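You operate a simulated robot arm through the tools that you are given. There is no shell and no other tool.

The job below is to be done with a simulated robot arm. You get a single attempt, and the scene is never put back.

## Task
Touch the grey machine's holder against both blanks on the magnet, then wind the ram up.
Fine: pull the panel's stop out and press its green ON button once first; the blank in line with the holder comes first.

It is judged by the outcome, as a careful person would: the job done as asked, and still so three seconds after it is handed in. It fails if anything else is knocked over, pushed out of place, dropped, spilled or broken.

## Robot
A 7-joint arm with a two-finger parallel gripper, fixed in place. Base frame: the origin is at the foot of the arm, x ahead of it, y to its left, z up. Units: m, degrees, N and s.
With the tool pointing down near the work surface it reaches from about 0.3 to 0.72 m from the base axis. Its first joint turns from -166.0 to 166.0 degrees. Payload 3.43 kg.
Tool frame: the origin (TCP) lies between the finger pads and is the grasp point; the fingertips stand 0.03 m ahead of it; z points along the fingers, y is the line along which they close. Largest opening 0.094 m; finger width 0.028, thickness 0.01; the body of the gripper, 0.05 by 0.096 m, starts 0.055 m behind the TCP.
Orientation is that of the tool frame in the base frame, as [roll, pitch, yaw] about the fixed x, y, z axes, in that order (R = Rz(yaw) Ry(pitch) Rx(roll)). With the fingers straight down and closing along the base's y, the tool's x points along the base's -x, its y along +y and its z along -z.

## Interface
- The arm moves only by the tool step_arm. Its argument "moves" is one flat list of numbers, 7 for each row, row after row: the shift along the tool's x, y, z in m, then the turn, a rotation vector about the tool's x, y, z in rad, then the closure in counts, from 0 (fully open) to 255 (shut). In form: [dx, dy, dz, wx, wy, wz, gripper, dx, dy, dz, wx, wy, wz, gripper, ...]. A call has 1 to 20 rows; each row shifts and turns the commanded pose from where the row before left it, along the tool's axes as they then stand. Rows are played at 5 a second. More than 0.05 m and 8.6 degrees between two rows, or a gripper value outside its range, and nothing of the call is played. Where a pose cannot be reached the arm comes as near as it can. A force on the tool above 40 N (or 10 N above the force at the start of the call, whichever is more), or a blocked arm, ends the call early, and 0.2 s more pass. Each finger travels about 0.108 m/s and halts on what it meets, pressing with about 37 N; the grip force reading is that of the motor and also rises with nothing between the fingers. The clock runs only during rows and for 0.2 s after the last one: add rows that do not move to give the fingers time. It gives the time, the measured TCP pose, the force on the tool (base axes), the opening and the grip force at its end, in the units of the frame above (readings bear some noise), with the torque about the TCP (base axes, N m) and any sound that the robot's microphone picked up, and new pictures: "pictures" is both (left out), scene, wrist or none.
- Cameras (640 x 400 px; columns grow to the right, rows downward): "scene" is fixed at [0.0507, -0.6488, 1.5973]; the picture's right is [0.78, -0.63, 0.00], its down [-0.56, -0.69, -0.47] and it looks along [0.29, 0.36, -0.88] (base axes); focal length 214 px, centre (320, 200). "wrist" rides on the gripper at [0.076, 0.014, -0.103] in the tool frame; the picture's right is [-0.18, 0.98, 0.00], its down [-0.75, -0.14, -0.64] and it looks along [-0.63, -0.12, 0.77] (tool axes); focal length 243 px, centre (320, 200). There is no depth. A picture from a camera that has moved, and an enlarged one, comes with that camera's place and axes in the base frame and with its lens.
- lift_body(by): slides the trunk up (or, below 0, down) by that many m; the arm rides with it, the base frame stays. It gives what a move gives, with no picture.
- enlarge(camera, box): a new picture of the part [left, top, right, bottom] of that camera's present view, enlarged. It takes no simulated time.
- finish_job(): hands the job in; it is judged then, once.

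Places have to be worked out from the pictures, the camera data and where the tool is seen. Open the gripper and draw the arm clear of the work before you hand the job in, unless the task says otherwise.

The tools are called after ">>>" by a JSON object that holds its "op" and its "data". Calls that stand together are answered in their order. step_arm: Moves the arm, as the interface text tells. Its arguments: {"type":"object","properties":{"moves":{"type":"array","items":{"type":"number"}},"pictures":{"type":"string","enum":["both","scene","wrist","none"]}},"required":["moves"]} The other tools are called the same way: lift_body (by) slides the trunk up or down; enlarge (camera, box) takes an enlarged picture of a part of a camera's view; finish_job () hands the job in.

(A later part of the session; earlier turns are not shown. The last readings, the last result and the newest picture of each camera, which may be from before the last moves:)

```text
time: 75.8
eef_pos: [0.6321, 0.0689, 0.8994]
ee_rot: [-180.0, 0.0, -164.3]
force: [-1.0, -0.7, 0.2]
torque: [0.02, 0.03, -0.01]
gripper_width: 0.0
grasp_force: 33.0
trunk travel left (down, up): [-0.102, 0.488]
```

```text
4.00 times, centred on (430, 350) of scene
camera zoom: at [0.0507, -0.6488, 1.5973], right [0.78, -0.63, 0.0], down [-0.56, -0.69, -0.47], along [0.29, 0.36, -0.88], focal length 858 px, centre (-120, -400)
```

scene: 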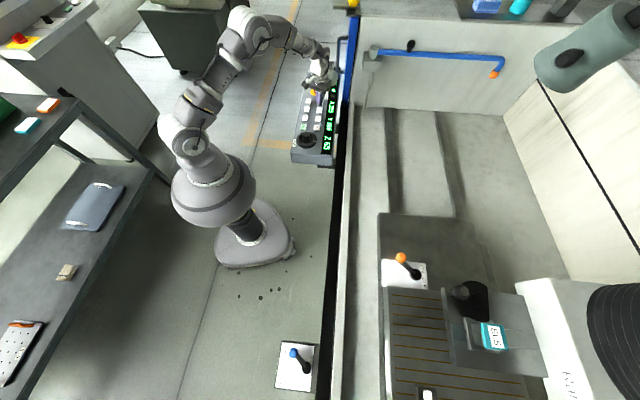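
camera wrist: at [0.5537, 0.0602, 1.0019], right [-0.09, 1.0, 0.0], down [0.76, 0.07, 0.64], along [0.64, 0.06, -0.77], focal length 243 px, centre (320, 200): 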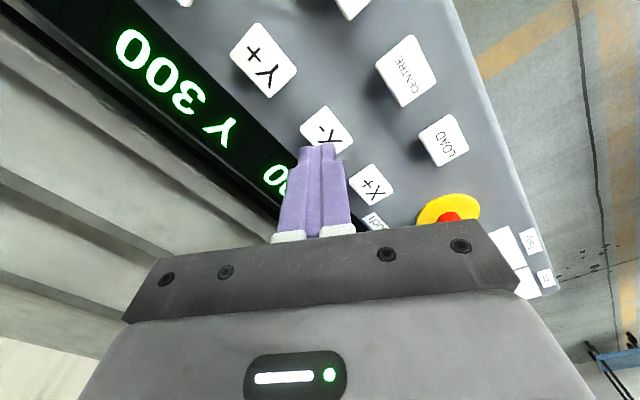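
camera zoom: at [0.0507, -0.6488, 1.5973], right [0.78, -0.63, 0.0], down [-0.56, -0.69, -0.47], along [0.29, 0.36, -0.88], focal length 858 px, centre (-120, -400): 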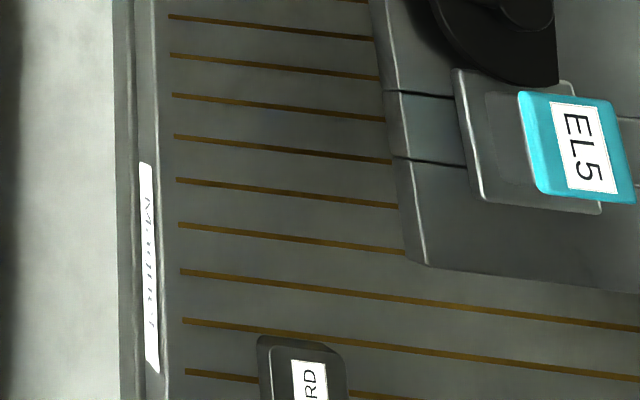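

It keeps running (X 225), so the press latched the jog. I press X- again, a bit more firmly, to stop or free it.

>>> {"op": "step_arm", "data": {"moves": [0, 0, 0.034, 0, 0, 0, 255, 0, 0, 0.007, 0, 0, 0, 255, 0, 0, -0.021, 0, 0, 0, 255, 0, 0, -0.02, 0, 0, 0, 255], "pictures": "scene"}}

>>> {"op": "enlarge", "data": {"camera": "scene", "box": [280, 60, 360, 170]}}

>>> {"op": "enlarge", "data": {"camera": "scene", "box": [380, 300, 480, 400]}}

```text
time: 76.8
eef_pos: [0.6295, 0.0673, 0.8994]
ee_rot: [-179.9, 0.0, -164.3]
force: [0.4, -0.2, -0.1]
torque: [0.0, 0.03, 0.0]
gripper_width: 0.0003
grasp_force: 32.6
trunk travel left (down, up): [-0.102, 0.488]
heard: click
```

scene: 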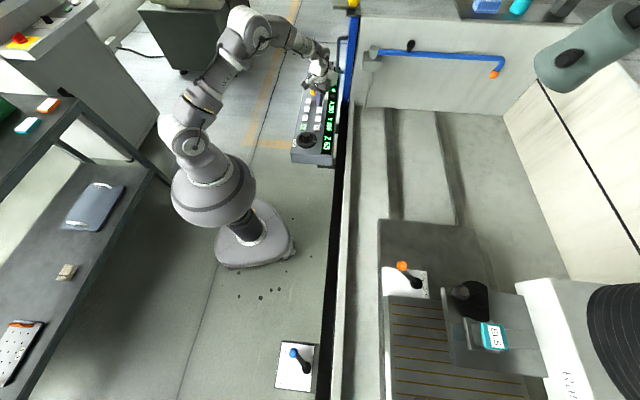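

```text
3.64 times, centred on (320, 115) of scene
camera zoom: at [0.0507, -0.6488, 1.5973], right [0.78, -0.63, 0.0], down [-0.56, -0.69, -0.47], along [0.29, 0.36, -0.88], focal length 780 px, centre (320, 509)
```

zoom: 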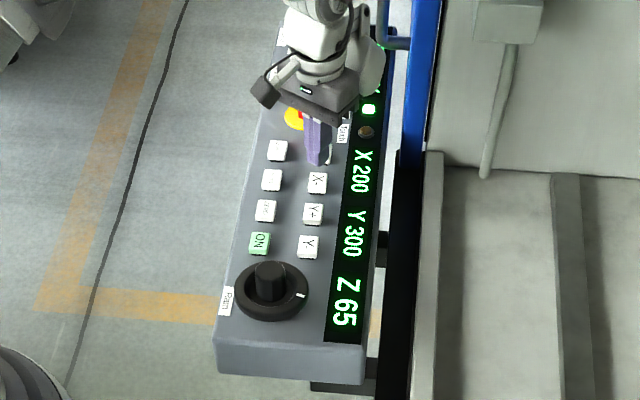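

```text
4.00 times, centred on (430, 350) of scene
camera zoom: at [0.0507, -0.6488, 1.5973], right [0.78, -0.63, 0.0], down [-0.56, -0.69, -0.47], along [0.29, 0.36, -0.88], focal length 858 px, centre (-120, -400)
```

zoom: 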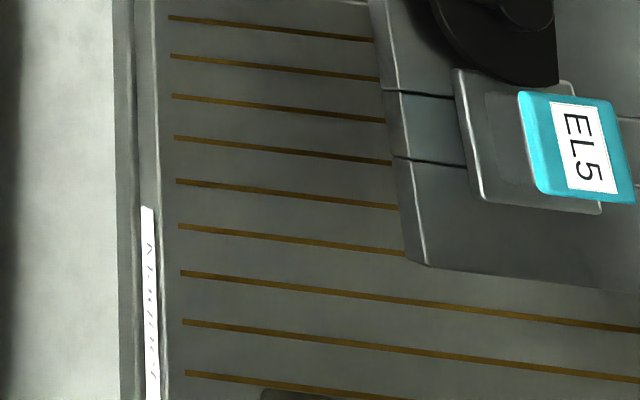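

After that press X reads 200, much less travel than before. I check that it has really stopped.

>>> {"op": "step_arm", "data": {"moves": [0, 0, 0, 0, 0, 0, 255, 0, 0, 0, 0, 0, 0, 255], "pictures": "none"}}

>>> {"op": "enlarge", "data": {"camera": "scene", "box": [380, 300, 480, 400]}}

>>> {"op": "enlarge", "data": {"camera": "scene", "box": [280, 60, 360, 170]}}

```text
time: 77.4
eef_pos: [0.6301, 0.0688, 0.898]
ee_rot: [-179.9, -0.1, -164.3]
force: [-0.4, -0.5, 0.4]
torque: [-0.01, -0.02, 0.04]
gripper_width: 0.0
grasp_force: 33.0
trunk travel left (down, up): [-0.102, 0.488]
```

```text
4.00 times, centred on (430, 350) of scene
camera zoom: at [0.0507, -0.6488, 1.5973], right [0.78, -0.63, 0.0], down [-0.56, -0.69, -0.47], along [0.29, 0.36, -0.88], focal length 858 px, centre (-120, -400)
```

zoom: 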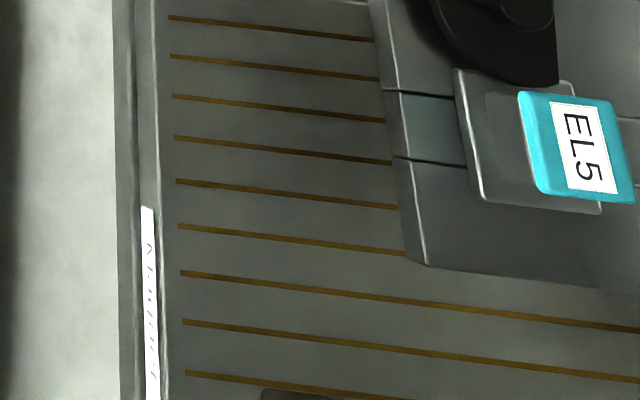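

```text
3.64 times, centred on (320, 115) of scene
camera zoom: at [0.0507, -0.6488, 1.5973], right [0.78, -0.63, 0.0], down [-0.56, -0.69, -0.47], along [0.29, 0.36, -0.88], focal length 780 px, centre (320, 509)
```

zoom: 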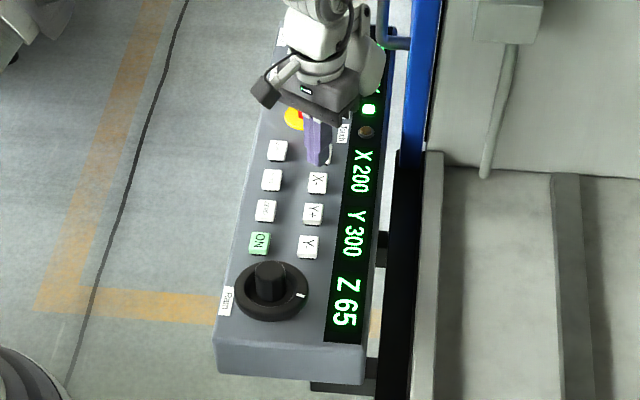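

The second press stopped it: jogs latch on and stop on another press, a limit or, it seems, a touch. The first X+ run stopped at 375 beside MILD, while with the ram up it went on to 450. I test this safely with the ram still up: X+ from here should run to 450.

>>> {"op": "step_arm", "data": {"moves": [-0.0272, 0.0151, 0, 0, 0, 0, 255, -0.0272, 0.0151, 0, 0, 0, 0, 255, 0, 0, 0.026, 0, 0, 0, 255, 0, 0, 0.008, 0, 0, 0, 255, 0, 0, 0.0065, 0, 0, 0, 255, 0, 0, -0.015, 0, 0, 0, 255], "pictures": "scene"}}

>>> {"op": "enlarge", "data": {"camera": "scene", "box": [280, 60, 360, 170]}}

```text
time: 78.8
eef_pos: [0.6737, 0.1129, 0.8747]
ee_rot: [-180.0, 0.0, -164.2]
force: [0.1, -1.2, -0.9]
torque: [0.0, -0.01, 0.01]
gripper_width: 0.0002
grasp_force: 33.5
trunk travel left (down, up): [-0.102, 0.488]
heard: click
```

scene: 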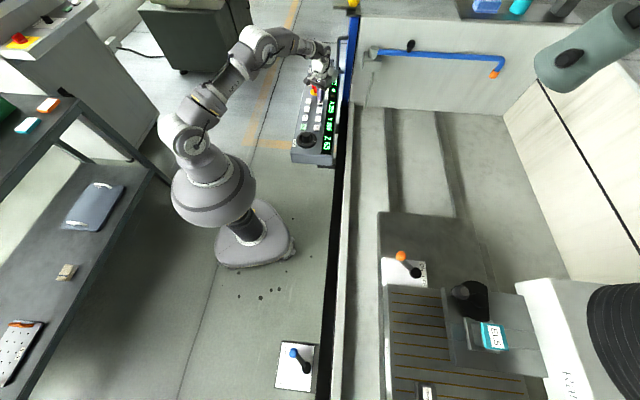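

```text
3.64 times, centred on (320, 115) of scene
camera zoom: at [0.0507, -0.6488, 1.5973], right [0.78, -0.63, 0.0], down [-0.56, -0.69, -0.47], along [0.29, 0.36, -0.88], focal length 780 px, centre (320, 509)
```

zoom: 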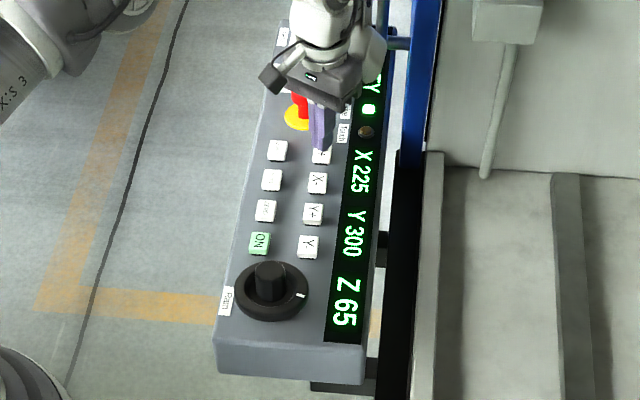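

Clicked; X is 225 and rising. I hover and watch in short waits.

>>> {"op": "step_arm", "data": {"moves": [0, 0, 0, 0, 0, 0, 255, 0, 0, 0, 0, 0, 0, 255, 0, 0, 0, 0, 0, 0, 255], "pictures": "none"}}

>>> {"op": "enlarge", "data": {"camera": "scene", "box": [280, 60, 360, 170]}}

>>> {"op": "step_arm", "data": {"moves": [0, 0, 0, 0, 0, 0, 255, 0, 0, 0, 0, 0, 0, 255, 0, 0, 0, 0, 0, 0, 255], "pictures": "none"}}

>>> {"op": "enlarge", "data": {"camera": "scene", "box": [280, 60, 360, 170]}}

>>> {"op": "step_arm", "data": {"moves": [0, 0, 0, 0, 0, 0, 255, 0, 0, 0, 0, 0, 0, 255, 0, 0, 0, 0, 0, 0, 255], "pictures": "none"}}

>>> {"op": "enlarge", "data": {"camera": "scene", "box": [280, 60, 360, 170]}}

>>> {"op": "enlarge", "data": {"camera": "scene", "box": [360, 210, 560, 400]}}

```text
time: 79.6
eef_pos: [0.6734, 0.1126, 0.8754]
ee_rot: [-179.9, 0.0, -164.3]
force: [0.6, -0.3, -0.2]
torque: [0.03, -0.03, -0.02]
gripper_width: 0.0001
grasp_force: 33.0
trunk travel left (down, up): [-0.102, 0.488]
```

```text
3.64 times, centred on (320, 115) of scene
camera zoom: at [0.0507, -0.6488, 1.5973], right [0.78, -0.63, 0.0], down [-0.56, -0.69, -0.47], along [0.29, 0.36, -0.88], focal length 780 px, centre (320, 509)
```

zoom: 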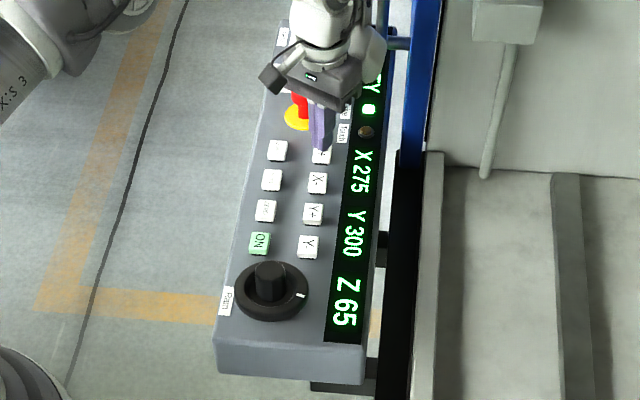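

```text
time: 80.4
eef_pos: [0.6736, 0.1134, 0.8749]
ee_rot: [-180.0, -0.1, -164.3]
force: [-0.3, 0.0, -0.1]
torque: [0.0, 0.01, -0.02]
gripper_width: 0.0
grasp_force: 33.0
trunk travel left (down, up): [-0.102, 0.488]
```

```text
3.64 times, centred on (320, 115) of scene
camera zoom: at [0.0507, -0.6488, 1.5973], right [0.78, -0.63, 0.0], down [-0.56, -0.69, -0.47], along [0.29, 0.36, -0.88], focal length 780 px, centre (320, 509)
```

zoom: 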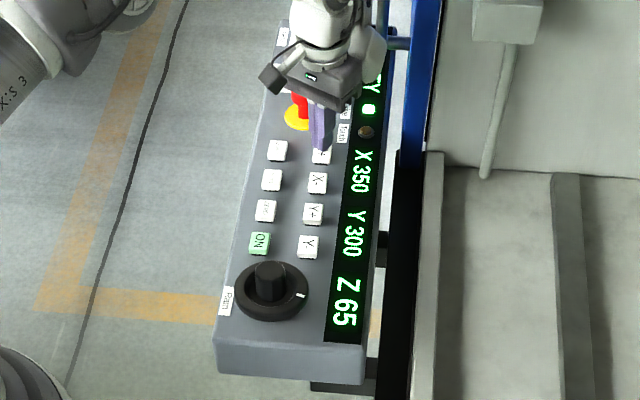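

```text
time: 81.2
eef_pos: [0.6729, 0.1127, 0.8754]
ee_rot: [180.0, -0.1, -164.3]
force: [-1.0, -0.4, -0.2]
torque: [-0.03, 0.03, -0.03]
gripper_width: 0.0
grasp_force: 32.7
trunk travel left (down, up): [-0.102, 0.488]
```

```text
3.64 times, centred on (320, 115) of scene
camera zoom: at [0.0507, -0.6488, 1.5973], right [0.78, -0.63, 0.0], down [-0.56, -0.69, -0.47], along [0.29, 0.36, -0.88], focal length 780 px, centre (320, 509)
```

zoom: 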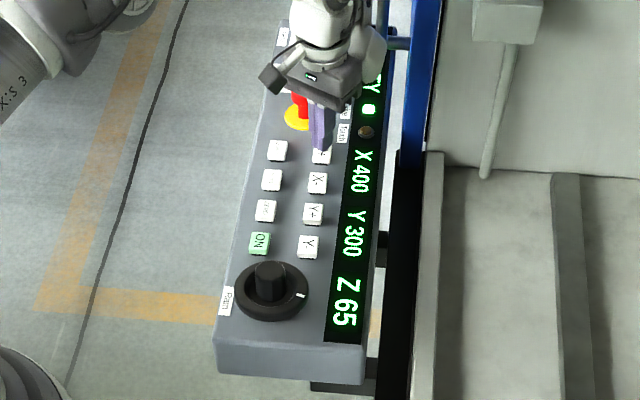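

```text
2.11 times, centred on (460, 305) of scene
camera zoom: at [0.0507, -0.6488, 1.5973], right [0.78, -0.63, 0.0], down [-0.56, -0.69, -0.47], along [0.29, 0.36, -0.88], focal length 452 px, centre (25, -21)
```

zoom: 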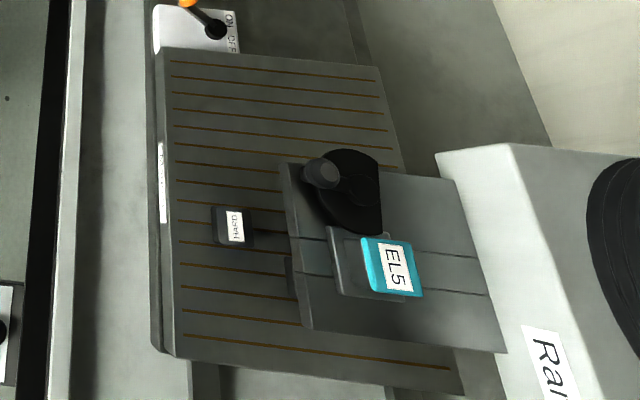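

It ran past 375 (X 400 and on) with the ram up, so the first stop at 375 was no position stop. I let it run to the expected 450 end.

>>> {"op": "step_arm", "data": {"moves": [0, 0, 0, 0, 0, 0, 255, 0, 0, 0, 0, 0, 0, 255, 0, 0, 0, 0, 0, 0, 255, 0, 0, 0, 0, 0, 0, 255], "pictures": "none"}}

>>> {"op": "enlarge", "data": {"camera": "scene", "box": [280, 60, 360, 170]}}

>>> {"op": "step_arm", "data": {"moves": [0, 0, 0, 0, 0, 0, 255, 0, 0, 0, 0, 0, 0, 255], "pictures": "scene"}}

>>> {"op": "enlarge", "data": {"camera": "scene", "box": [280, 60, 360, 170]}}

>>> {"op": "enlarge", "data": {"camera": "scene", "box": [360, 210, 560, 400]}}

```text
time: 82.2
eef_pos: [0.6749, 0.1125, 0.8762]
ee_rot: [180.0, 0.1, -164.2]
force: [0.8, 0.9, 0.3]
torque: [0.03, 0.0, 0.04]
gripper_width: 0.0
grasp_force: 33.6
trunk travel left (down, up): [-0.102, 0.488]
```

```text
3.64 times, centred on (320, 115) of scene
camera zoom: at [0.0507, -0.6488, 1.5973], right [0.78, -0.63, 0.0], down [-0.56, -0.69, -0.47], along [0.29, 0.36, -0.88], focal length 780 px, centre (320, 509)
```

zoom: 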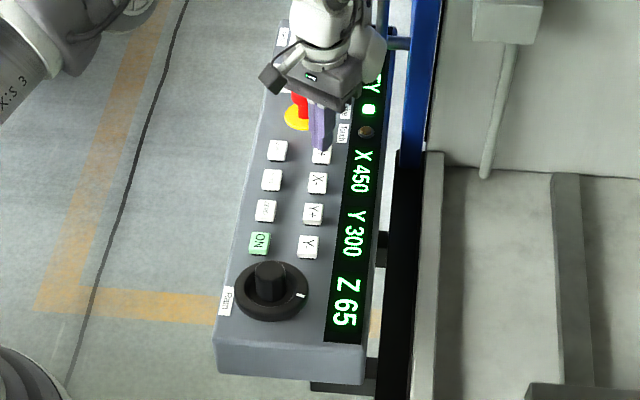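

```text
time: 82.8
eef_pos: [0.6737, 0.1123, 0.8761]
ee_rot: [180.0, 0.0, -164.3]
force: [-0.1, -0.4, 0.6]
torque: [0.0, -0.03, 0.0]
gripper_width: 0.0
grasp_force: 33.7
trunk travel left (down, up): [-0.102, 0.488]
```

scene: 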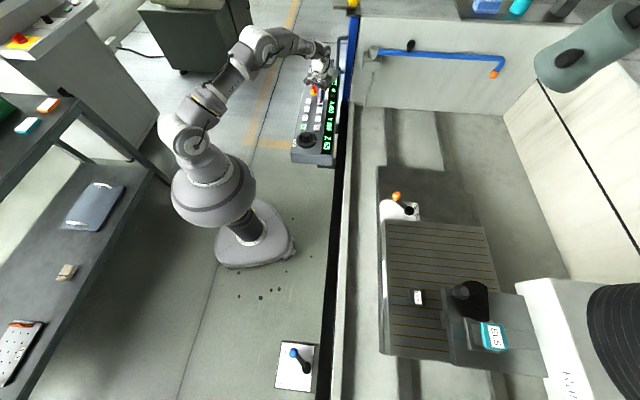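

```text
3.64 times, centred on (320, 115) of scene
camera zoom: at [0.0507, -0.6488, 1.5973], right [0.78, -0.63, 0.0], down [-0.56, -0.69, -0.47], along [0.29, 0.36, -0.88], focal length 780 px, centre (320, 509)
```

zoom: 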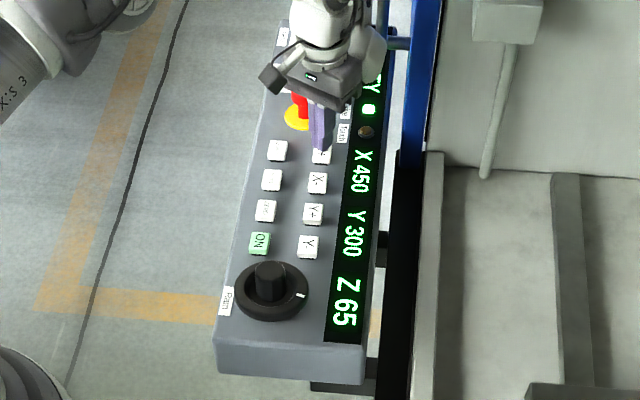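

```text
2.11 times, centred on (460, 305) of scene
camera zoom: at [0.0507, -0.6488, 1.5973], right [0.78, -0.63, 0.0], down [-0.56, -0.69, -0.47], along [0.29, 0.36, -0.88], focal length 452 px, centre (25, -21)
```

zoom: 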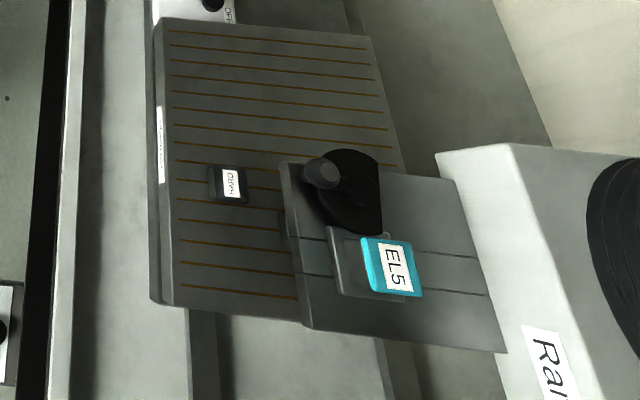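

Confirmed: 450 is the X limit, and the earlier stop at 375 was the machine halting on touching MILD and backing off. I now redo that touch visibly. First X- with a timed second press to stop near X 300, with the ram still up.

>>> {"op": "step_arm", "data": {"moves": [0.0268, -0.0138, -0.01, 0, 0, 0, 255, 0.0268, -0.0138, 0, 0, 0, 0, 255, 0, 0, 0.0195, 0, 0, 0, 255, 0, 0, 0.009, 0, 0, 0, 255, 0, 0, -0.016, 0, 0, 0, 255, 0, 0, 0, 0, 0, 0, 255, 0, 0, 0, 0, 0, 0, 255, 0, 0, 0, 0, 0, 0, 255, 0, 0, 0, 0, 0, 0, 255], "pictures": "none"}}

>>> {"op": "enlarge", "data": {"camera": "scene", "box": [280, 60, 360, 170]}}

```text
time: 84.8
eef_pos: [0.6297, 0.0702, 0.8716]
ee_rot: [180.0, 0.1, -164.3]
force: [-1.1, -0.8, 0.6]
torque: [0.01, 0.01, -0.01]
gripper_width: 0.0
grasp_force: 33.0
trunk travel left (down, up): [-0.102, 0.488]
heard: click
```

```text
3.64 times, centred on (320, 115) of scene
camera zoom: at [0.0507, -0.6488, 1.5973], right [0.78, -0.63, 0.0], down [-0.56, -0.69, -0.47], along [0.29, 0.36, -0.88], focal length 780 px, centre (320, 509)
```

zoom: 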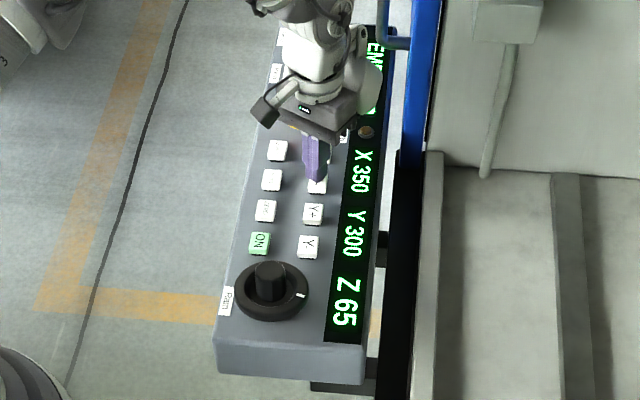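

X is at 350 and falling. I press X- again now to stop it around 310.

>>> {"op": "step_arm", "data": {"moves": [0, 0, 0.007, 0, 0, 0, 255, 0, 0, 0.0075, 0, 0, 0, 255, 0, 0, -0.03, 0, 0, 0, 255], "pictures": "none"}}

>>> {"op": "enlarge", "data": {"camera": "scene", "box": [280, 60, 360, 170]}}

>>> {"op": "step_arm", "data": {"moves": [0, 0, 0, 0, 0, 0, 255], "pictures": "scene"}}

>>> {"op": "enlarge", "data": {"camera": "scene", "box": [280, 60, 360, 170]}}

>>> {"op": "enlarge", "data": {"camera": "scene", "box": [360, 210, 560, 400]}}

```text
time: 85.6
eef_pos: [0.6265, 0.0719, 0.8867]
ee_rot: [179.8, -0.1, -164.3]
force: [0.6, 0.4, -0.8]
torque: [-0.04, -0.01, -0.04]
gripper_width: 0.0
grasp_force: 32.6
trunk travel left (down, up): [-0.102, 0.488]
heard: click
```

```text
3.64 times, centred on (320, 115) of scene
camera zoom: at [0.0507, -0.6488, 1.5973], right [0.78, -0.63, 0.0], down [-0.56, -0.69, -0.47], along [0.29, 0.36, -0.88], focal length 780 px, centre (320, 509)
```

zoom: 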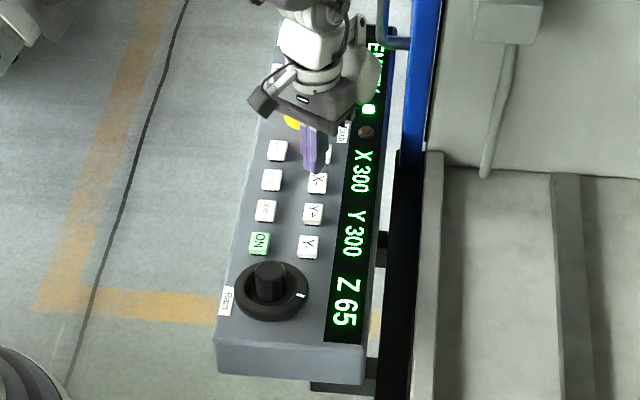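

```text
time: 86.0
eef_pos: [0.6269, 0.0718, 0.8862]
ee_rot: [180.0, 0.0, -164.3]
force: [-0.3, 0.2, 0.4]
torque: [0.0, 0.0, -0.03]
gripper_width: 0.0001
grasp_force: 32.9
trunk travel left (down, up): [-0.102, 0.488]
```

scene: 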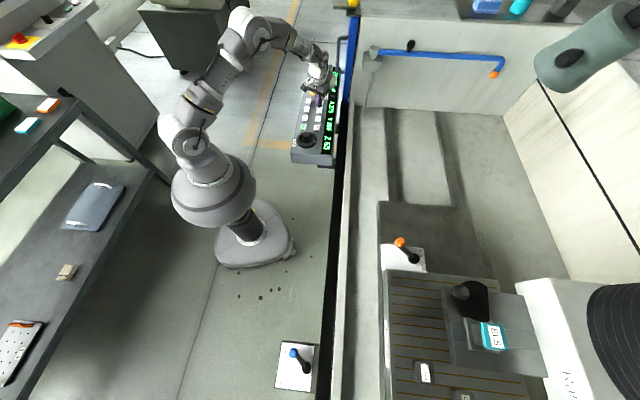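

```text
3.64 times, centred on (320, 115) of scene
camera zoom: at [0.0507, -0.6488, 1.5973], right [0.78, -0.63, 0.0], down [-0.56, -0.69, -0.47], along [0.29, 0.36, -0.88], focal length 780 px, centre (320, 509)
```

zoom: 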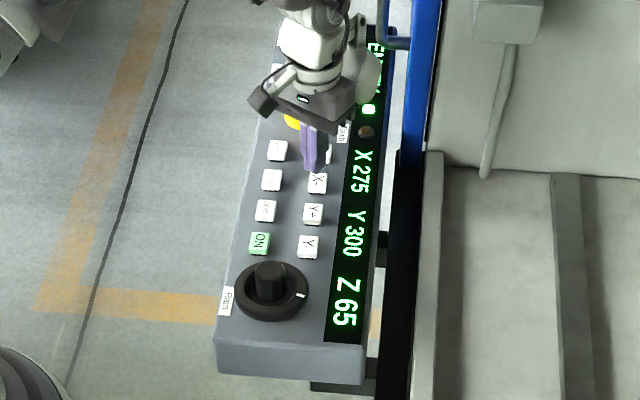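

```text
2.11 times, centred on (460, 305) of scene
camera zoom: at [0.0507, -0.6488, 1.5973], right [0.78, -0.63, 0.0], down [-0.56, -0.69, -0.47], along [0.29, 0.36, -0.88], focal length 452 px, centre (25, -21)
```

zoom: 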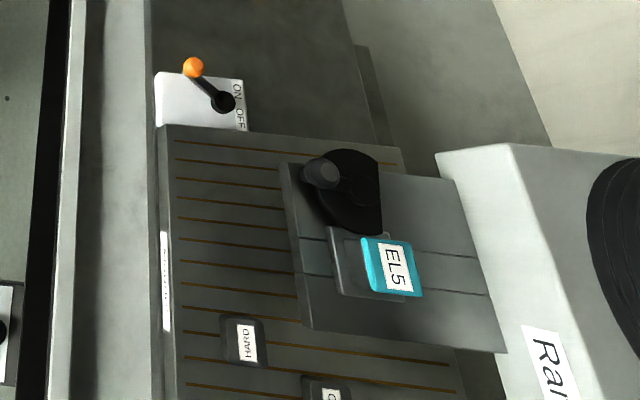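

X 275; I check whether it has stopped.

>>> {"op": "step_arm", "data": {"moves": [0, 0, 0, 0, 0, 0, 255], "pictures": "none"}}

>>> {"op": "enlarge", "data": {"camera": "scene", "box": [280, 60, 360, 170]}}

>>> {"op": "enlarge", "data": {"camera": "scene", "box": [360, 210, 560, 400]}}

```text
time: 86.4
eef_pos: [0.6263, 0.072, 0.8881]
ee_rot: [-180.0, 0.0, -164.3]
force: [0.2, 0.1, 0.2]
torque: [0.03, -0.02, 0.01]
gripper_width: 0.0001
grasp_force: 33.2
trunk travel left (down, up): [-0.102, 0.488]
```

```text
3.64 times, centred on (320, 115) of scene
camera zoom: at [0.0507, -0.6488, 1.5973], right [0.78, -0.63, 0.0], down [-0.56, -0.69, -0.47], along [0.29, 0.36, -0.88], focal length 780 px, centre (320, 509)
```

zoom: 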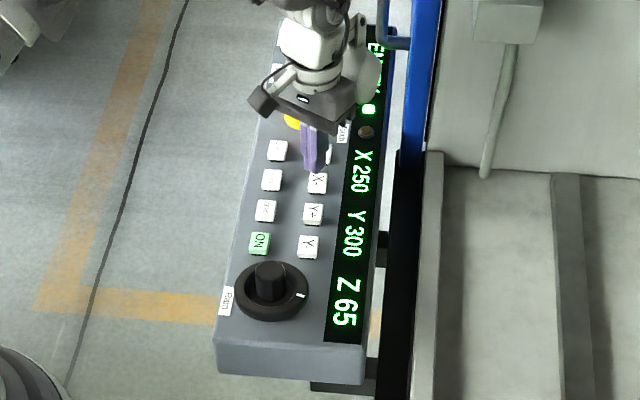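

```text
2.11 times, centred on (460, 305) of scene
camera zoom: at [0.0507, -0.6488, 1.5973], right [0.78, -0.63, 0.0], down [-0.56, -0.69, -0.47], along [0.29, 0.36, -0.88], focal length 452 px, centre (25, -21)
```

zoom: 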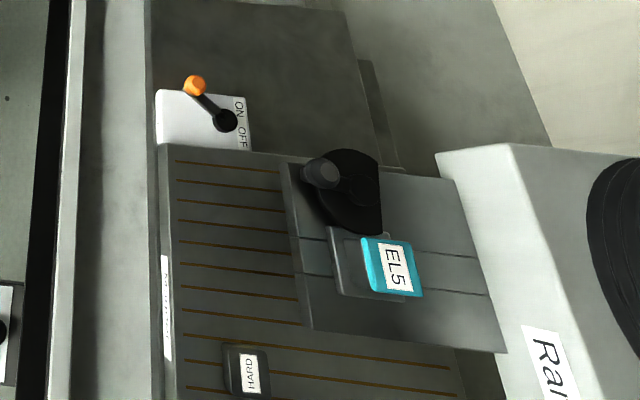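

It kept running (X 250), so jogs simply run on to a limit or a touch; 200 was the X- limit. That makes the plan simple: with the ram back at Z 95, X+ will run until it touches MILD. I go back to the wheel now, opening the fingers on the way.

>>> {"op": "step_arm", "data": {"moves": [0, 0, -0.03, 0, 0, 0, 255, 0, 0, -0.03, 0, 0, 0, 255, 0.0346, -0.013, 0, 0, 0, 0, 200, 0.0346, -0.013, 0, 0, 0, 0, 100, 0.0346, -0.013, 0, 0, 0, 0, 60, 0.0346, -0.013, 0, 0, 0, 0, 60, 0.0346, -0.013, 0, 0, 0, 0, 60, 0.0346, -0.013, 0, 0, 0, 0, 60, 0, 0, 0, 0, 0, 0, 60], "pictures": "both"}}

>>> {"op": "enlarge", "data": {"camera": "scene", "box": [280, 60, 360, 170]}}

>>> {"op": "enlarge", "data": {"camera": "scene", "box": [360, 210, 560, 400]}}

```text
time: 88.4
eef_pos: [0.4527, -0.0595, 0.945]
ee_rot: [-180.0, 0.0, -164.4]
force: [-0.3, -0.6, 1.0]
torque: [-0.02, -0.03, -0.03]
gripper_width: 0.0723
grasp_force: 0.1
trunk travel left (down, up): [-0.102, 0.488]
camera wrist: at [0.3746, -0.0676, 1.0467], right [-0.09, 1.0, 0.0], down [0.76, 0.07, 0.64], along [0.64, 0.06, -0.77], focal length 243 px, centre (320, 200)
```

scene: 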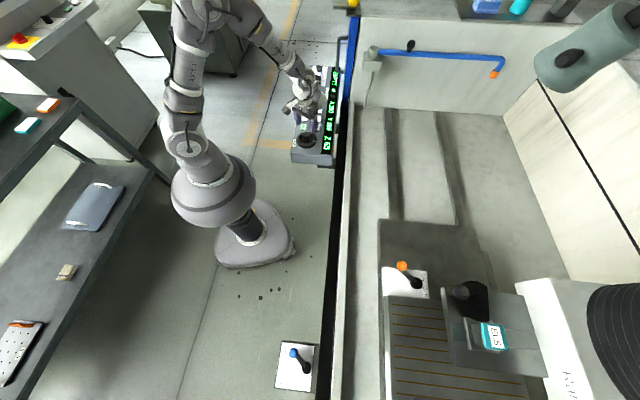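
wrist: 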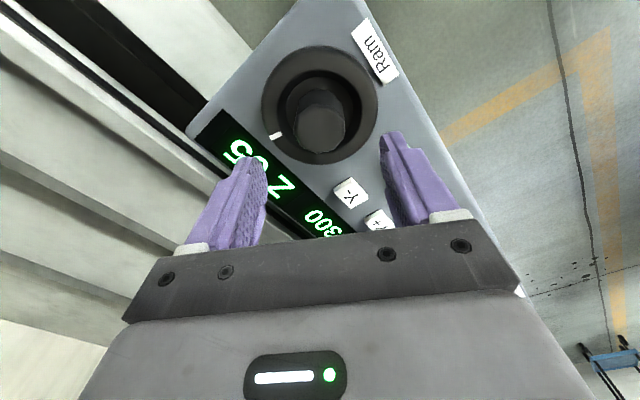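

```text
3.64 times, centred on (320, 115) of scene
camera zoom: at [0.0507, -0.6488, 1.5973], right [0.78, -0.63, 0.0], down [-0.56, -0.69, -0.47], along [0.29, 0.36, -0.88], focal length 780 px, centre (320, 509)
```

zoom: 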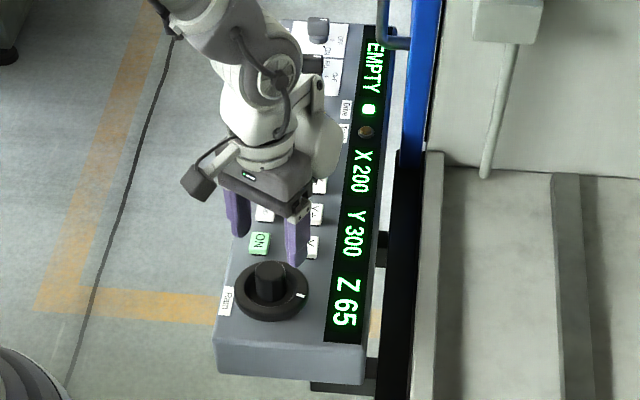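

```text
2.11 times, centred on (460, 305) of scene
camera zoom: at [0.0507, -0.6488, 1.5973], right [0.78, -0.63, 0.0], down [-0.56, -0.69, -0.47], along [0.29, 0.36, -0.88], focal length 452 px, centre (25, -21)
```

zoom: 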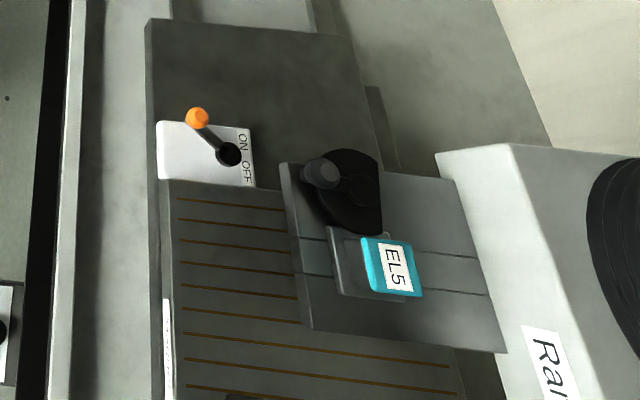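

X is at its 200 limit; the pin is over bare table there. I centre on the hub, descend and grip.

>>> {"op": "step_arm", "data": {"moves": [0.0056, 0.0011, 0.02, 0, 0, 0, 60, 0, 0, 0.02, 0, 0, 0, 60, 0, 0, 0.019, 0, 0, 0, 60, 0, 0, 0, 0, 0, 0, 60, 0, 0, 0, 0, 0, 0, 255, 0, 0, 0, 0, 0, 0, 255, 0, 0, 0, 0, 0, 0, 255], "pictures": "wrist"}}

>>> {"op": "enlarge", "data": {"camera": "scene", "box": [280, 60, 360, 170]}}

```text
time: 90.0
eef_pos: [0.4462, -0.0602, 0.8843]
ee_rot: [180.0, 0.0, -164.3]
force: [1.0, -7.7, -3.7]
torque: [-0.36, -0.29, 0.01]
gripper_width: 0.0366
grasp_force: 44.6
trunk travel left (down, up): [-0.102, 0.488]
camera wrist: at [0.3684, -0.069, 0.9867], right [-0.09, 1.0, 0.0], down [0.76, 0.07, 0.64], along [0.64, 0.06, -0.77], focal length 243 px, centre (320, 200)
```

wrist: 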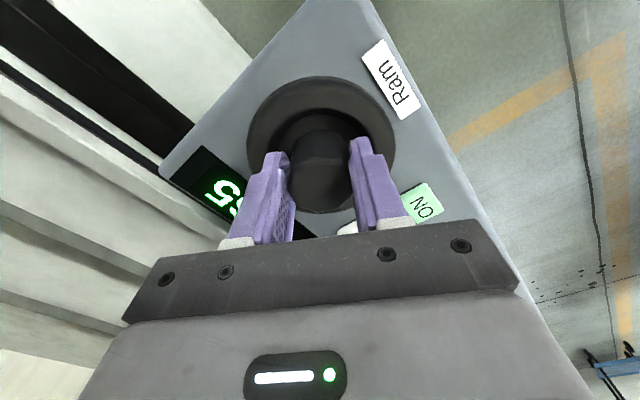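

```text
3.64 times, centred on (320, 115) of scene
camera zoom: at [0.0507, -0.6488, 1.5973], right [0.78, -0.63, 0.0], down [-0.56, -0.69, -0.47], along [0.29, 0.36, -0.88], focal length 780 px, centre (320, 509)
```

zoom: 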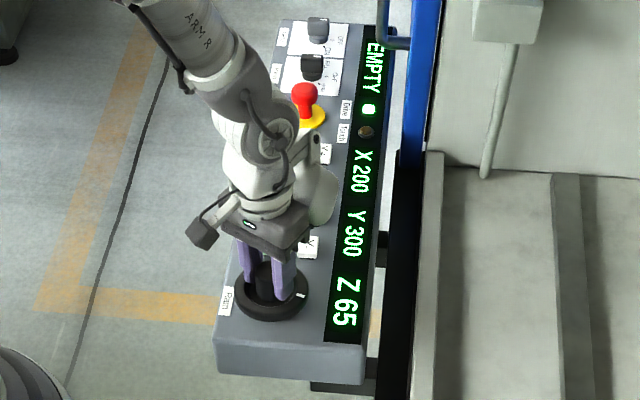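

Gripped with little load. I wind the ram down in the opposite direction, 45° first.

>>> {"op": "step_arm", "data": {"moves": [0, 0, 0, 0, 0, 0.131, 255, 0, 0, 0, 0, 0, 0.131, 255, 0, 0, 0, 0, 0, 0.131, 255, 0, 0, 0, 0, 0, 0.131, 255, 0, 0, 0, 0, 0, 0.131, 255, 0, 0, 0, 0, 0, 0.131, 255, 0, 0, 0, 0, 0, 0, 255], "pictures": "none"}}

>>> {"op": "enlarge", "data": {"camera": "scene", "box": [280, 60, 360, 170]}}

```text
time: 91.7
eef_pos: [0.446, -0.0596, 0.8852]
ee_rot: [-179.9, -0.2, 150.7]
force: [10.1, 5.5, -20.0]
torque: [0.28, -0.6, 0.05]
gripper_width: 0.0367
grasp_force: 45.1
trunk travel left (down, up): [-0.102, 0.488]
stopped in row 7: the force on the tool passed its limit at 40 N (the readings are from after the stop); the commanded pose is now the measured one
```

```text
3.64 times, centred on (320, 115) of scene
camera zoom: at [0.0507, -0.6488, 1.5973], right [0.78, -0.63, 0.0], down [-0.56, -0.69, -0.47], along [0.29, 0.36, -0.88], focal length 780 px, centre (320, 509)
```

zoom: 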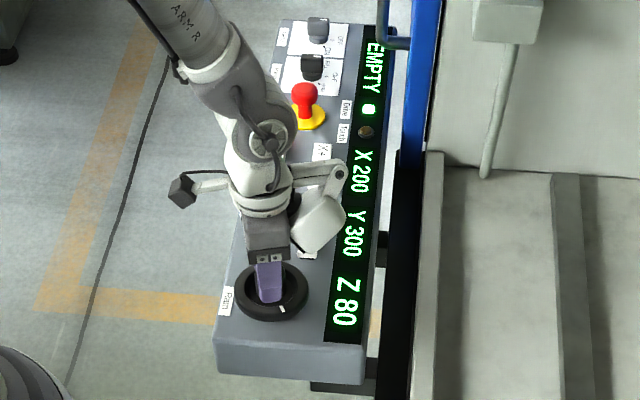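

Z 80; vertical load built up. I relieve it and carry on in shorter runs.

>>> {"op": "step_arm", "data": {"moves": [-0.0003, 0.0005, 0.001, 0, 0, 0, 255, 0, 0, 0, 0, 0, 0.13, 255, 0, 0, 0.0003, 0, 0, 0.13, 255, 0, 0, 0, 0, 0, 0, 255], "pictures": "none"}}

>>> {"op": "enlarge", "data": {"camera": "scene", "box": [280, 60, 360, 170]}}

```text
time: 92.7
eef_pos: [0.4482, -0.0566, 0.8855]
ee_rot: [-180.0, -0.1, 135.6]
force: [19.0, 11.7, 1.4]
torque: [0.84, -0.08, 0.04]
gripper_width: 0.0367
grasp_force: 45.0
trunk travel left (down, up): [-0.102, 0.488]
```

```text
3.64 times, centred on (320, 115) of scene
camera zoom: at [0.0507, -0.6488, 1.5973], right [0.78, -0.63, 0.0], down [-0.56, -0.69, -0.47], along [0.29, 0.36, -0.88], focal length 780 px, centre (320, 509)
```

zoom: 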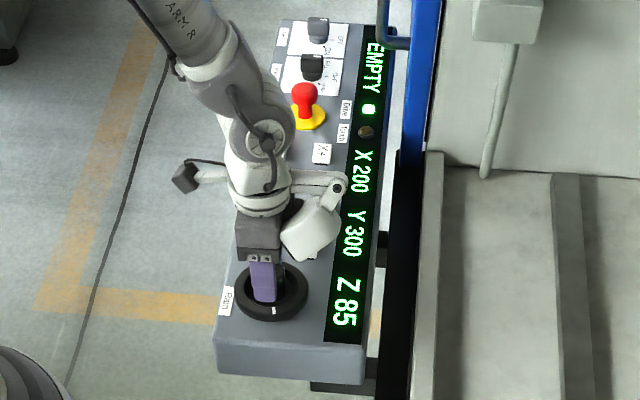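

Z 85. I ease the side load and turn the remaining 30°.

>>> {"op": "step_arm", "data": {"moves": [-0.0003, 0.001, 0, 0, 0, 0, 255, 0, 0, 0, 0, 0, 0.13, 255, 0, 0.0003, 0.0003, 0, 0, 0.13, 255, 0, 0, 0, 0, 0, 0, 255], "pictures": "none"}}

>>> {"op": "enlarge", "data": {"camera": "scene", "box": [280, 60, 360, 170]}}

```text
time: 93.7
eef_pos: [0.448, -0.0562, 0.884]
ee_rot: [-180.0, -0.1, 120.8]
force: [22.2, 19.0, 26.3]
torque: [1.11, -0.44, 0.09]
gripper_width: 0.0369
grasp_force: 44.9
trunk travel left (down, up): [-0.102, 0.488]
```

```text
3.64 times, centred on (320, 115) of scene
camera zoom: at [0.0507, -0.6488, 1.5973], right [0.78, -0.63, 0.0], down [-0.56, -0.69, -0.47], along [0.29, 0.36, -0.88], focal length 780 px, centre (320, 509)
```

zoom: 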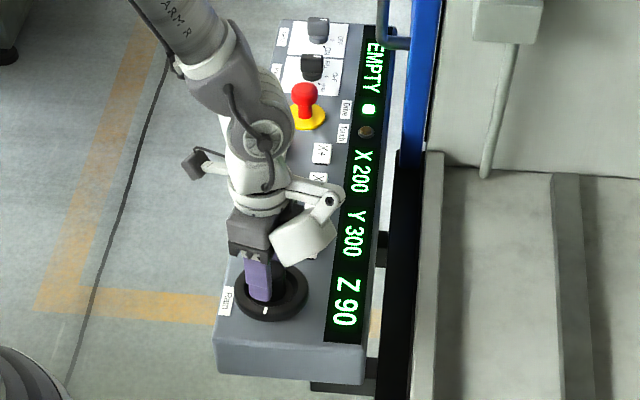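

Z 90. I relieve the load and turn the last 15°.

>>> {"op": "step_arm", "data": {"moves": [0.0002, 0.0014, -0.0012, 0, 0, 0, 255, 0, 0, 0, 0, 0, 0, 255, 0, 0, 0, 0, 0, 0.13, 255, 0, 0, 0, 0, 0, 0.13, 255, 0, 0, 0, 0, 0, 0, 255], "pictures": "none"}}

>>> {"op": "enlarge", "data": {"camera": "scene", "box": [280, 60, 360, 170]}}

>>> {"op": "enlarge", "data": {"camera": "scene", "box": [440, 280, 520, 360]}}

```text
time: 94.9
eef_pos: [0.449, -0.0552, 0.8851]
ee_rot: [-179.7, -0.2, 105.9]
force: [18.5, 15.2, 3.6]
torque: [0.68, -0.52, 1.0]
gripper_width: 0.0371
grasp_force: 45.0
trunk travel left (down, up): [-0.102, 0.488]
```

```text
3.64 times, centred on (320, 115) of scene
camera zoom: at [0.0507, -0.6488, 1.5973], right [0.78, -0.63, 0.0], down [-0.56, -0.69, -0.47], along [0.29, 0.36, -0.88], focal length 780 px, centre (320, 509)
```

zoom: 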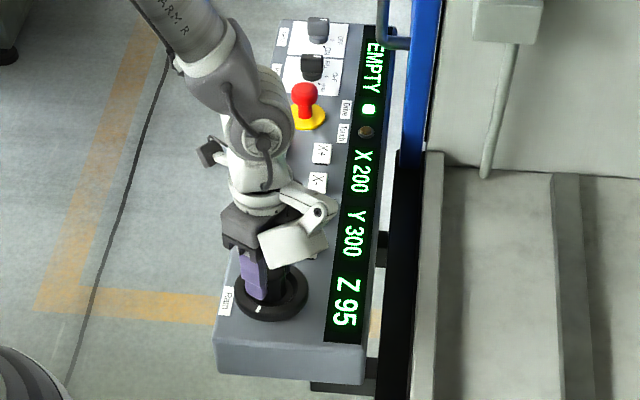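

```text
5.00 times, centred on (480, 320) of scene
camera zoom: at [0.0507, -0.6488, 1.5973], right [0.78, -0.63, 0.0], down [-0.56, -0.69, -0.47], along [0.29, 0.36, -0.88], focal length 1072 px, centre (-480, -400)
```

zoom: 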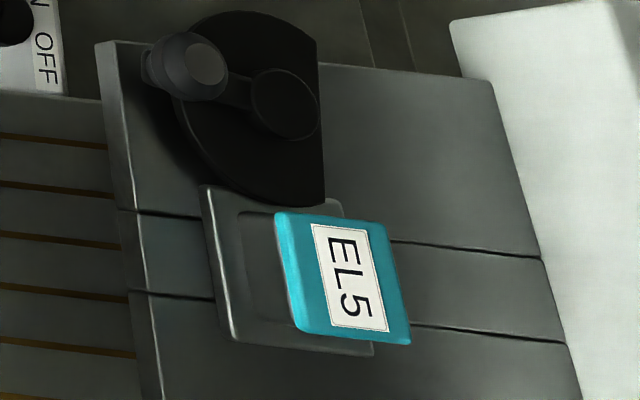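

Z reads 95 again (and the wheel feels at its end). I release the hub, rise and go to X+.

>>> {"op": "step_arm", "data": {"moves": [0, 0, 0, 0, 0, 0, 60, 0, 0, 0, 0, 0, 0, 60, 0, 0, -0.02, 0, 0, 0, 60, 0, 0, -0.04, 0, 0, 0, 60, 0.01443, 0.03754, 0, 0, 0, 0, 255, 0.01443, 0.03754, 0, 0, 0, 0, 255, 0.01443, 0.03754, 0, 0, 0, 0, 255, 0.01443, 0.03754, 0, 0, 0, 0, 255, 0.01443, 0.03754, 0, 0, 0, 0, 255, 0.01443, 0.03754, 0, 0, 0, 0, 255, 0.01443, 0.03754, 0, 0, 0, 0, 255, 0, 0, 0, 0, 0, 0, 255], "pictures": "both"}}

>>> {"op": "enlarge", "data": {"camera": "wrist", "box": [200, 50, 420, 210]}}

>>> {"op": "enlarge", "data": {"camera": "scene", "box": [280, 60, 360, 170]}}

```text
time: 97.5
eef_pos: [0.6744, 0.1113, 0.9443]
ee_rot: [-179.8, 0.0, 106.0]
force: [-0.2, -0.7, -0.6]
torque: [-0.02, 0.0, 0.0]
gripper_width: 0.0
grasp_force: 32.6
trunk travel left (down, up): [-0.102, 0.488]
camera wrist: at [0.6664, 0.1858, 1.0472], right [1.0, 0.09, 0.0], down [0.07, -0.76, 0.64], along [0.06, -0.64, -0.77], focal length 243 px, centre (320, 200)
```

scene: 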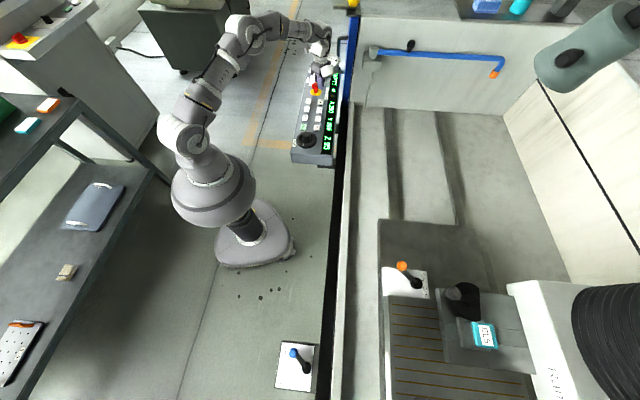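
wrist: 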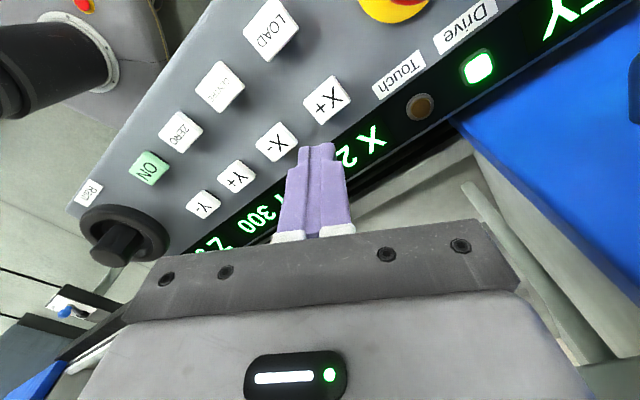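

```text
2.50 times, centred on (310, 130) of wrist
camera zoom: at [0.6664, 0.1858, 1.0472], right [1.0, 0.09, 0.0], down [0.07, -0.76, 0.64], along [0.06, -0.64, -0.77], focal length 606 px, centre (345, 375)
```

zoom: 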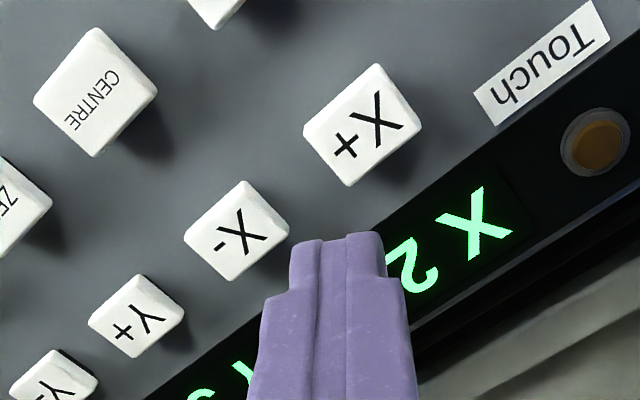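

```text
3.64 times, centred on (320, 115) of scene
camera zoom: at [0.0507, -0.6488, 1.5973], right [0.78, -0.63, 0.0], down [-0.56, -0.69, -0.47], along [0.29, 0.36, -0.88], focal length 780 px, centre (320, 509)
```

zoom: 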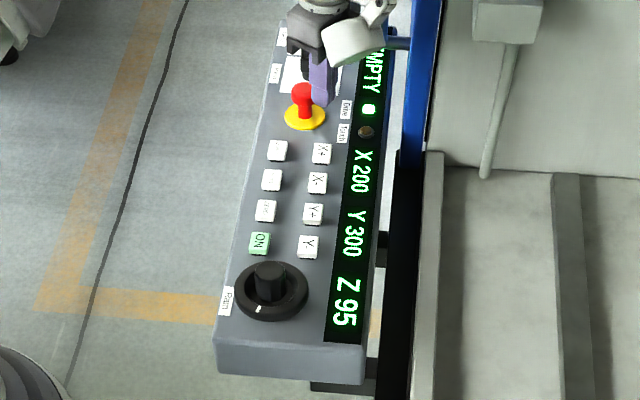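

X+ is in place and Z is 95. I press X+ once: the table should run to MILD, touch and stop. I then watch the Touch lamp in short waits.

>>> {"op": "step_arm", "data": {"moves": [0.0045, 0.0024, 0.04, 0, 0, 0, 255, 0, 0, 0.035, 0, 0, 0, 255, 0, 0, 0.0115, 0, 0, 0, 255, 0, 0, -0.025, 0, 0, 0, 255, 0, 0, 0, 0, 0, 0, 255, 0, 0, 0, 0, 0, 0, 255, 0, 0, 0, 0, 0, 0, 255, 0, 0, 0, 0, 0, 0, 255, 0, 0, 0, 0, 0, 0, 255, 0, 0, 0, 0, 0, 0, 255], "pictures": "none"}}

>>> {"op": "enlarge", "data": {"camera": "scene", "box": [280, 60, 360, 170]}}

```text
time: 99.7
eef_pos: [0.6758, 0.1163, 0.8839]
ee_rot: [-179.9, 0.0, 106.0]
force: [-1.1, -0.1, -0.3]
torque: [-0.02, 0.01, 0.0]
gripper_width: 0.0
grasp_force: 33.0
trunk travel left (down, up): [-0.102, 0.488]
heard: click
```

```text
3.64 times, centred on (320, 115) of scene
camera zoom: at [0.0507, -0.6488, 1.5973], right [0.78, -0.63, 0.0], down [-0.56, -0.69, -0.47], along [0.29, 0.36, -0.88], focal length 780 px, centre (320, 509)
```

zoom: 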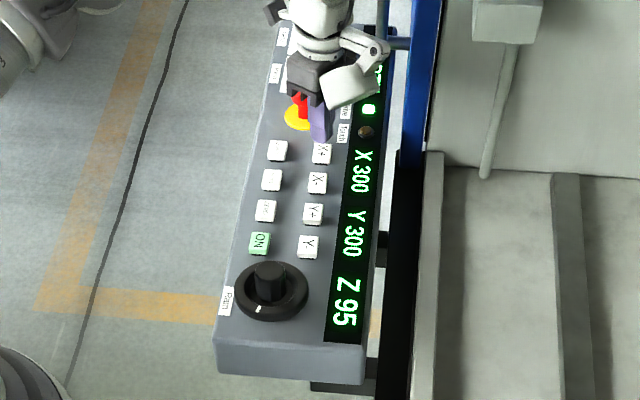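

X is 300 and running. I sample every 0.4 s now.

>>> {"op": "step_arm", "data": {"moves": [0, 0, 0, 0, 0, 0, 255, 0, 0, 0, 0, 0, 0, 255], "pictures": "none"}}

>>> {"op": "enlarge", "data": {"camera": "scene", "box": [280, 60, 360, 170]}}

>>> {"op": "step_arm", "data": {"moves": [0, 0, 0, 0, 0, 0, 255], "pictures": "none"}}

>>> {"op": "enlarge", "data": {"camera": "scene", "box": [280, 60, 360, 170]}}

>>> {"op": "step_arm", "data": {"moves": [0, 0, 0, 0, 0, 0, 255], "pictures": "none"}}

>>> {"op": "enlarge", "data": {"camera": "scene", "box": [280, 60, 360, 170]}}

>>> {"op": "enlarge", "data": {"camera": "scene", "box": [360, 210, 560, 400]}}

```text
time: 100.3
eef_pos: [0.6763, 0.1177, 0.8852]
ee_rot: [-180.0, -0.1, 105.9]
force: [-0.6, -0.5, -0.3]
torque: [0.0, 0.0, 0.02]
gripper_width: 0.0001
grasp_force: 33.3
trunk travel left (down, up): [-0.102, 0.488]
```

```text
3.64 times, centred on (320, 115) of scene
camera zoom: at [0.0507, -0.6488, 1.5973], right [0.78, -0.63, 0.0], down [-0.56, -0.69, -0.47], along [0.29, 0.36, -0.88], focal length 780 px, centre (320, 509)
```

zoom: 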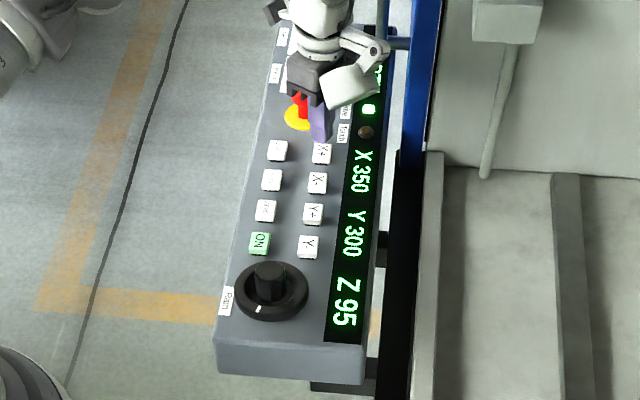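

```text
time: 100.7
eef_pos: [0.676, 0.1166, 0.8845]
ee_rot: [-179.8, -0.1, 106.0]
force: [-1.1, 0.2, -0.5]
torque: [-0.01, 0.02, 0.01]
gripper_width: 0.0
grasp_force: 32.6
trunk travel left (down, up): [-0.102, 0.488]
```

```text
3.64 times, centred on (320, 115) of scene
camera zoom: at [0.0507, -0.6488, 1.5973], right [0.78, -0.63, 0.0], down [-0.56, -0.69, -0.47], along [0.29, 0.36, -0.88], focal length 780 px, centre (320, 509)
```

zoom: 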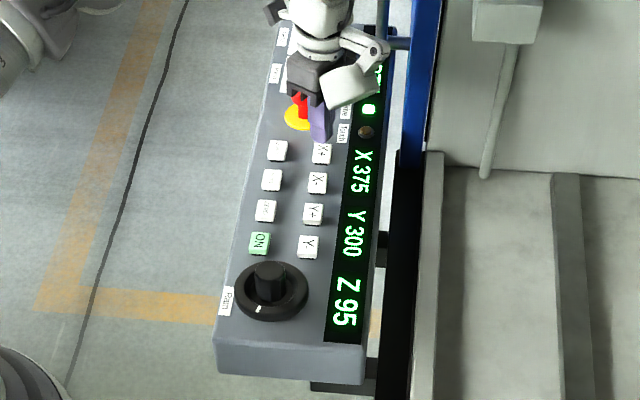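

```text
time: 101.1
eef_pos: [0.6758, 0.1178, 0.8853]
ee_rot: [-179.9, -0.1, 105.9]
force: [-1.1, -0.1, -1.0]
torque: [0.01, -0.04, 0.0]
gripper_width: 0.0
grasp_force: 32.9
trunk travel left (down, up): [-0.102, 0.488]
```

```text
3.64 times, centred on (320, 115) of scene
camera zoom: at [0.0507, -0.6488, 1.5973], right [0.78, -0.63, 0.0], down [-0.56, -0.69, -0.47], along [0.29, 0.36, -0.88], focal length 780 px, centre (320, 509)
```

zoom: 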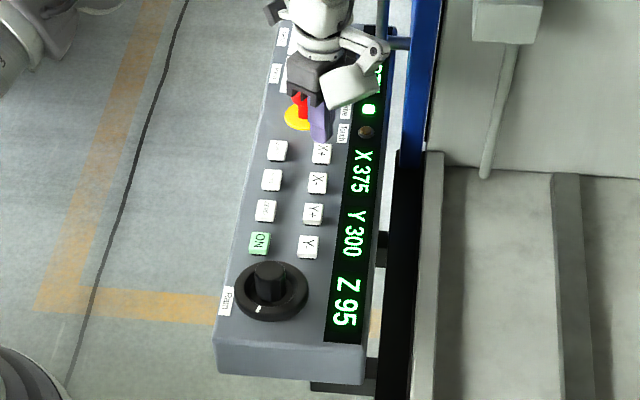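

```text
2.11 times, centred on (460, 305) of scene
camera zoom: at [0.0507, -0.6488, 1.5973], right [0.78, -0.63, 0.0], down [-0.56, -0.69, -0.47], along [0.29, 0.36, -0.88], focal length 452 px, centre (25, -21)
```

zoom: 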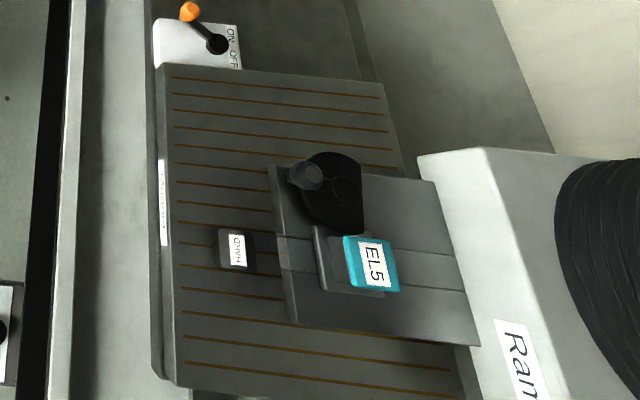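

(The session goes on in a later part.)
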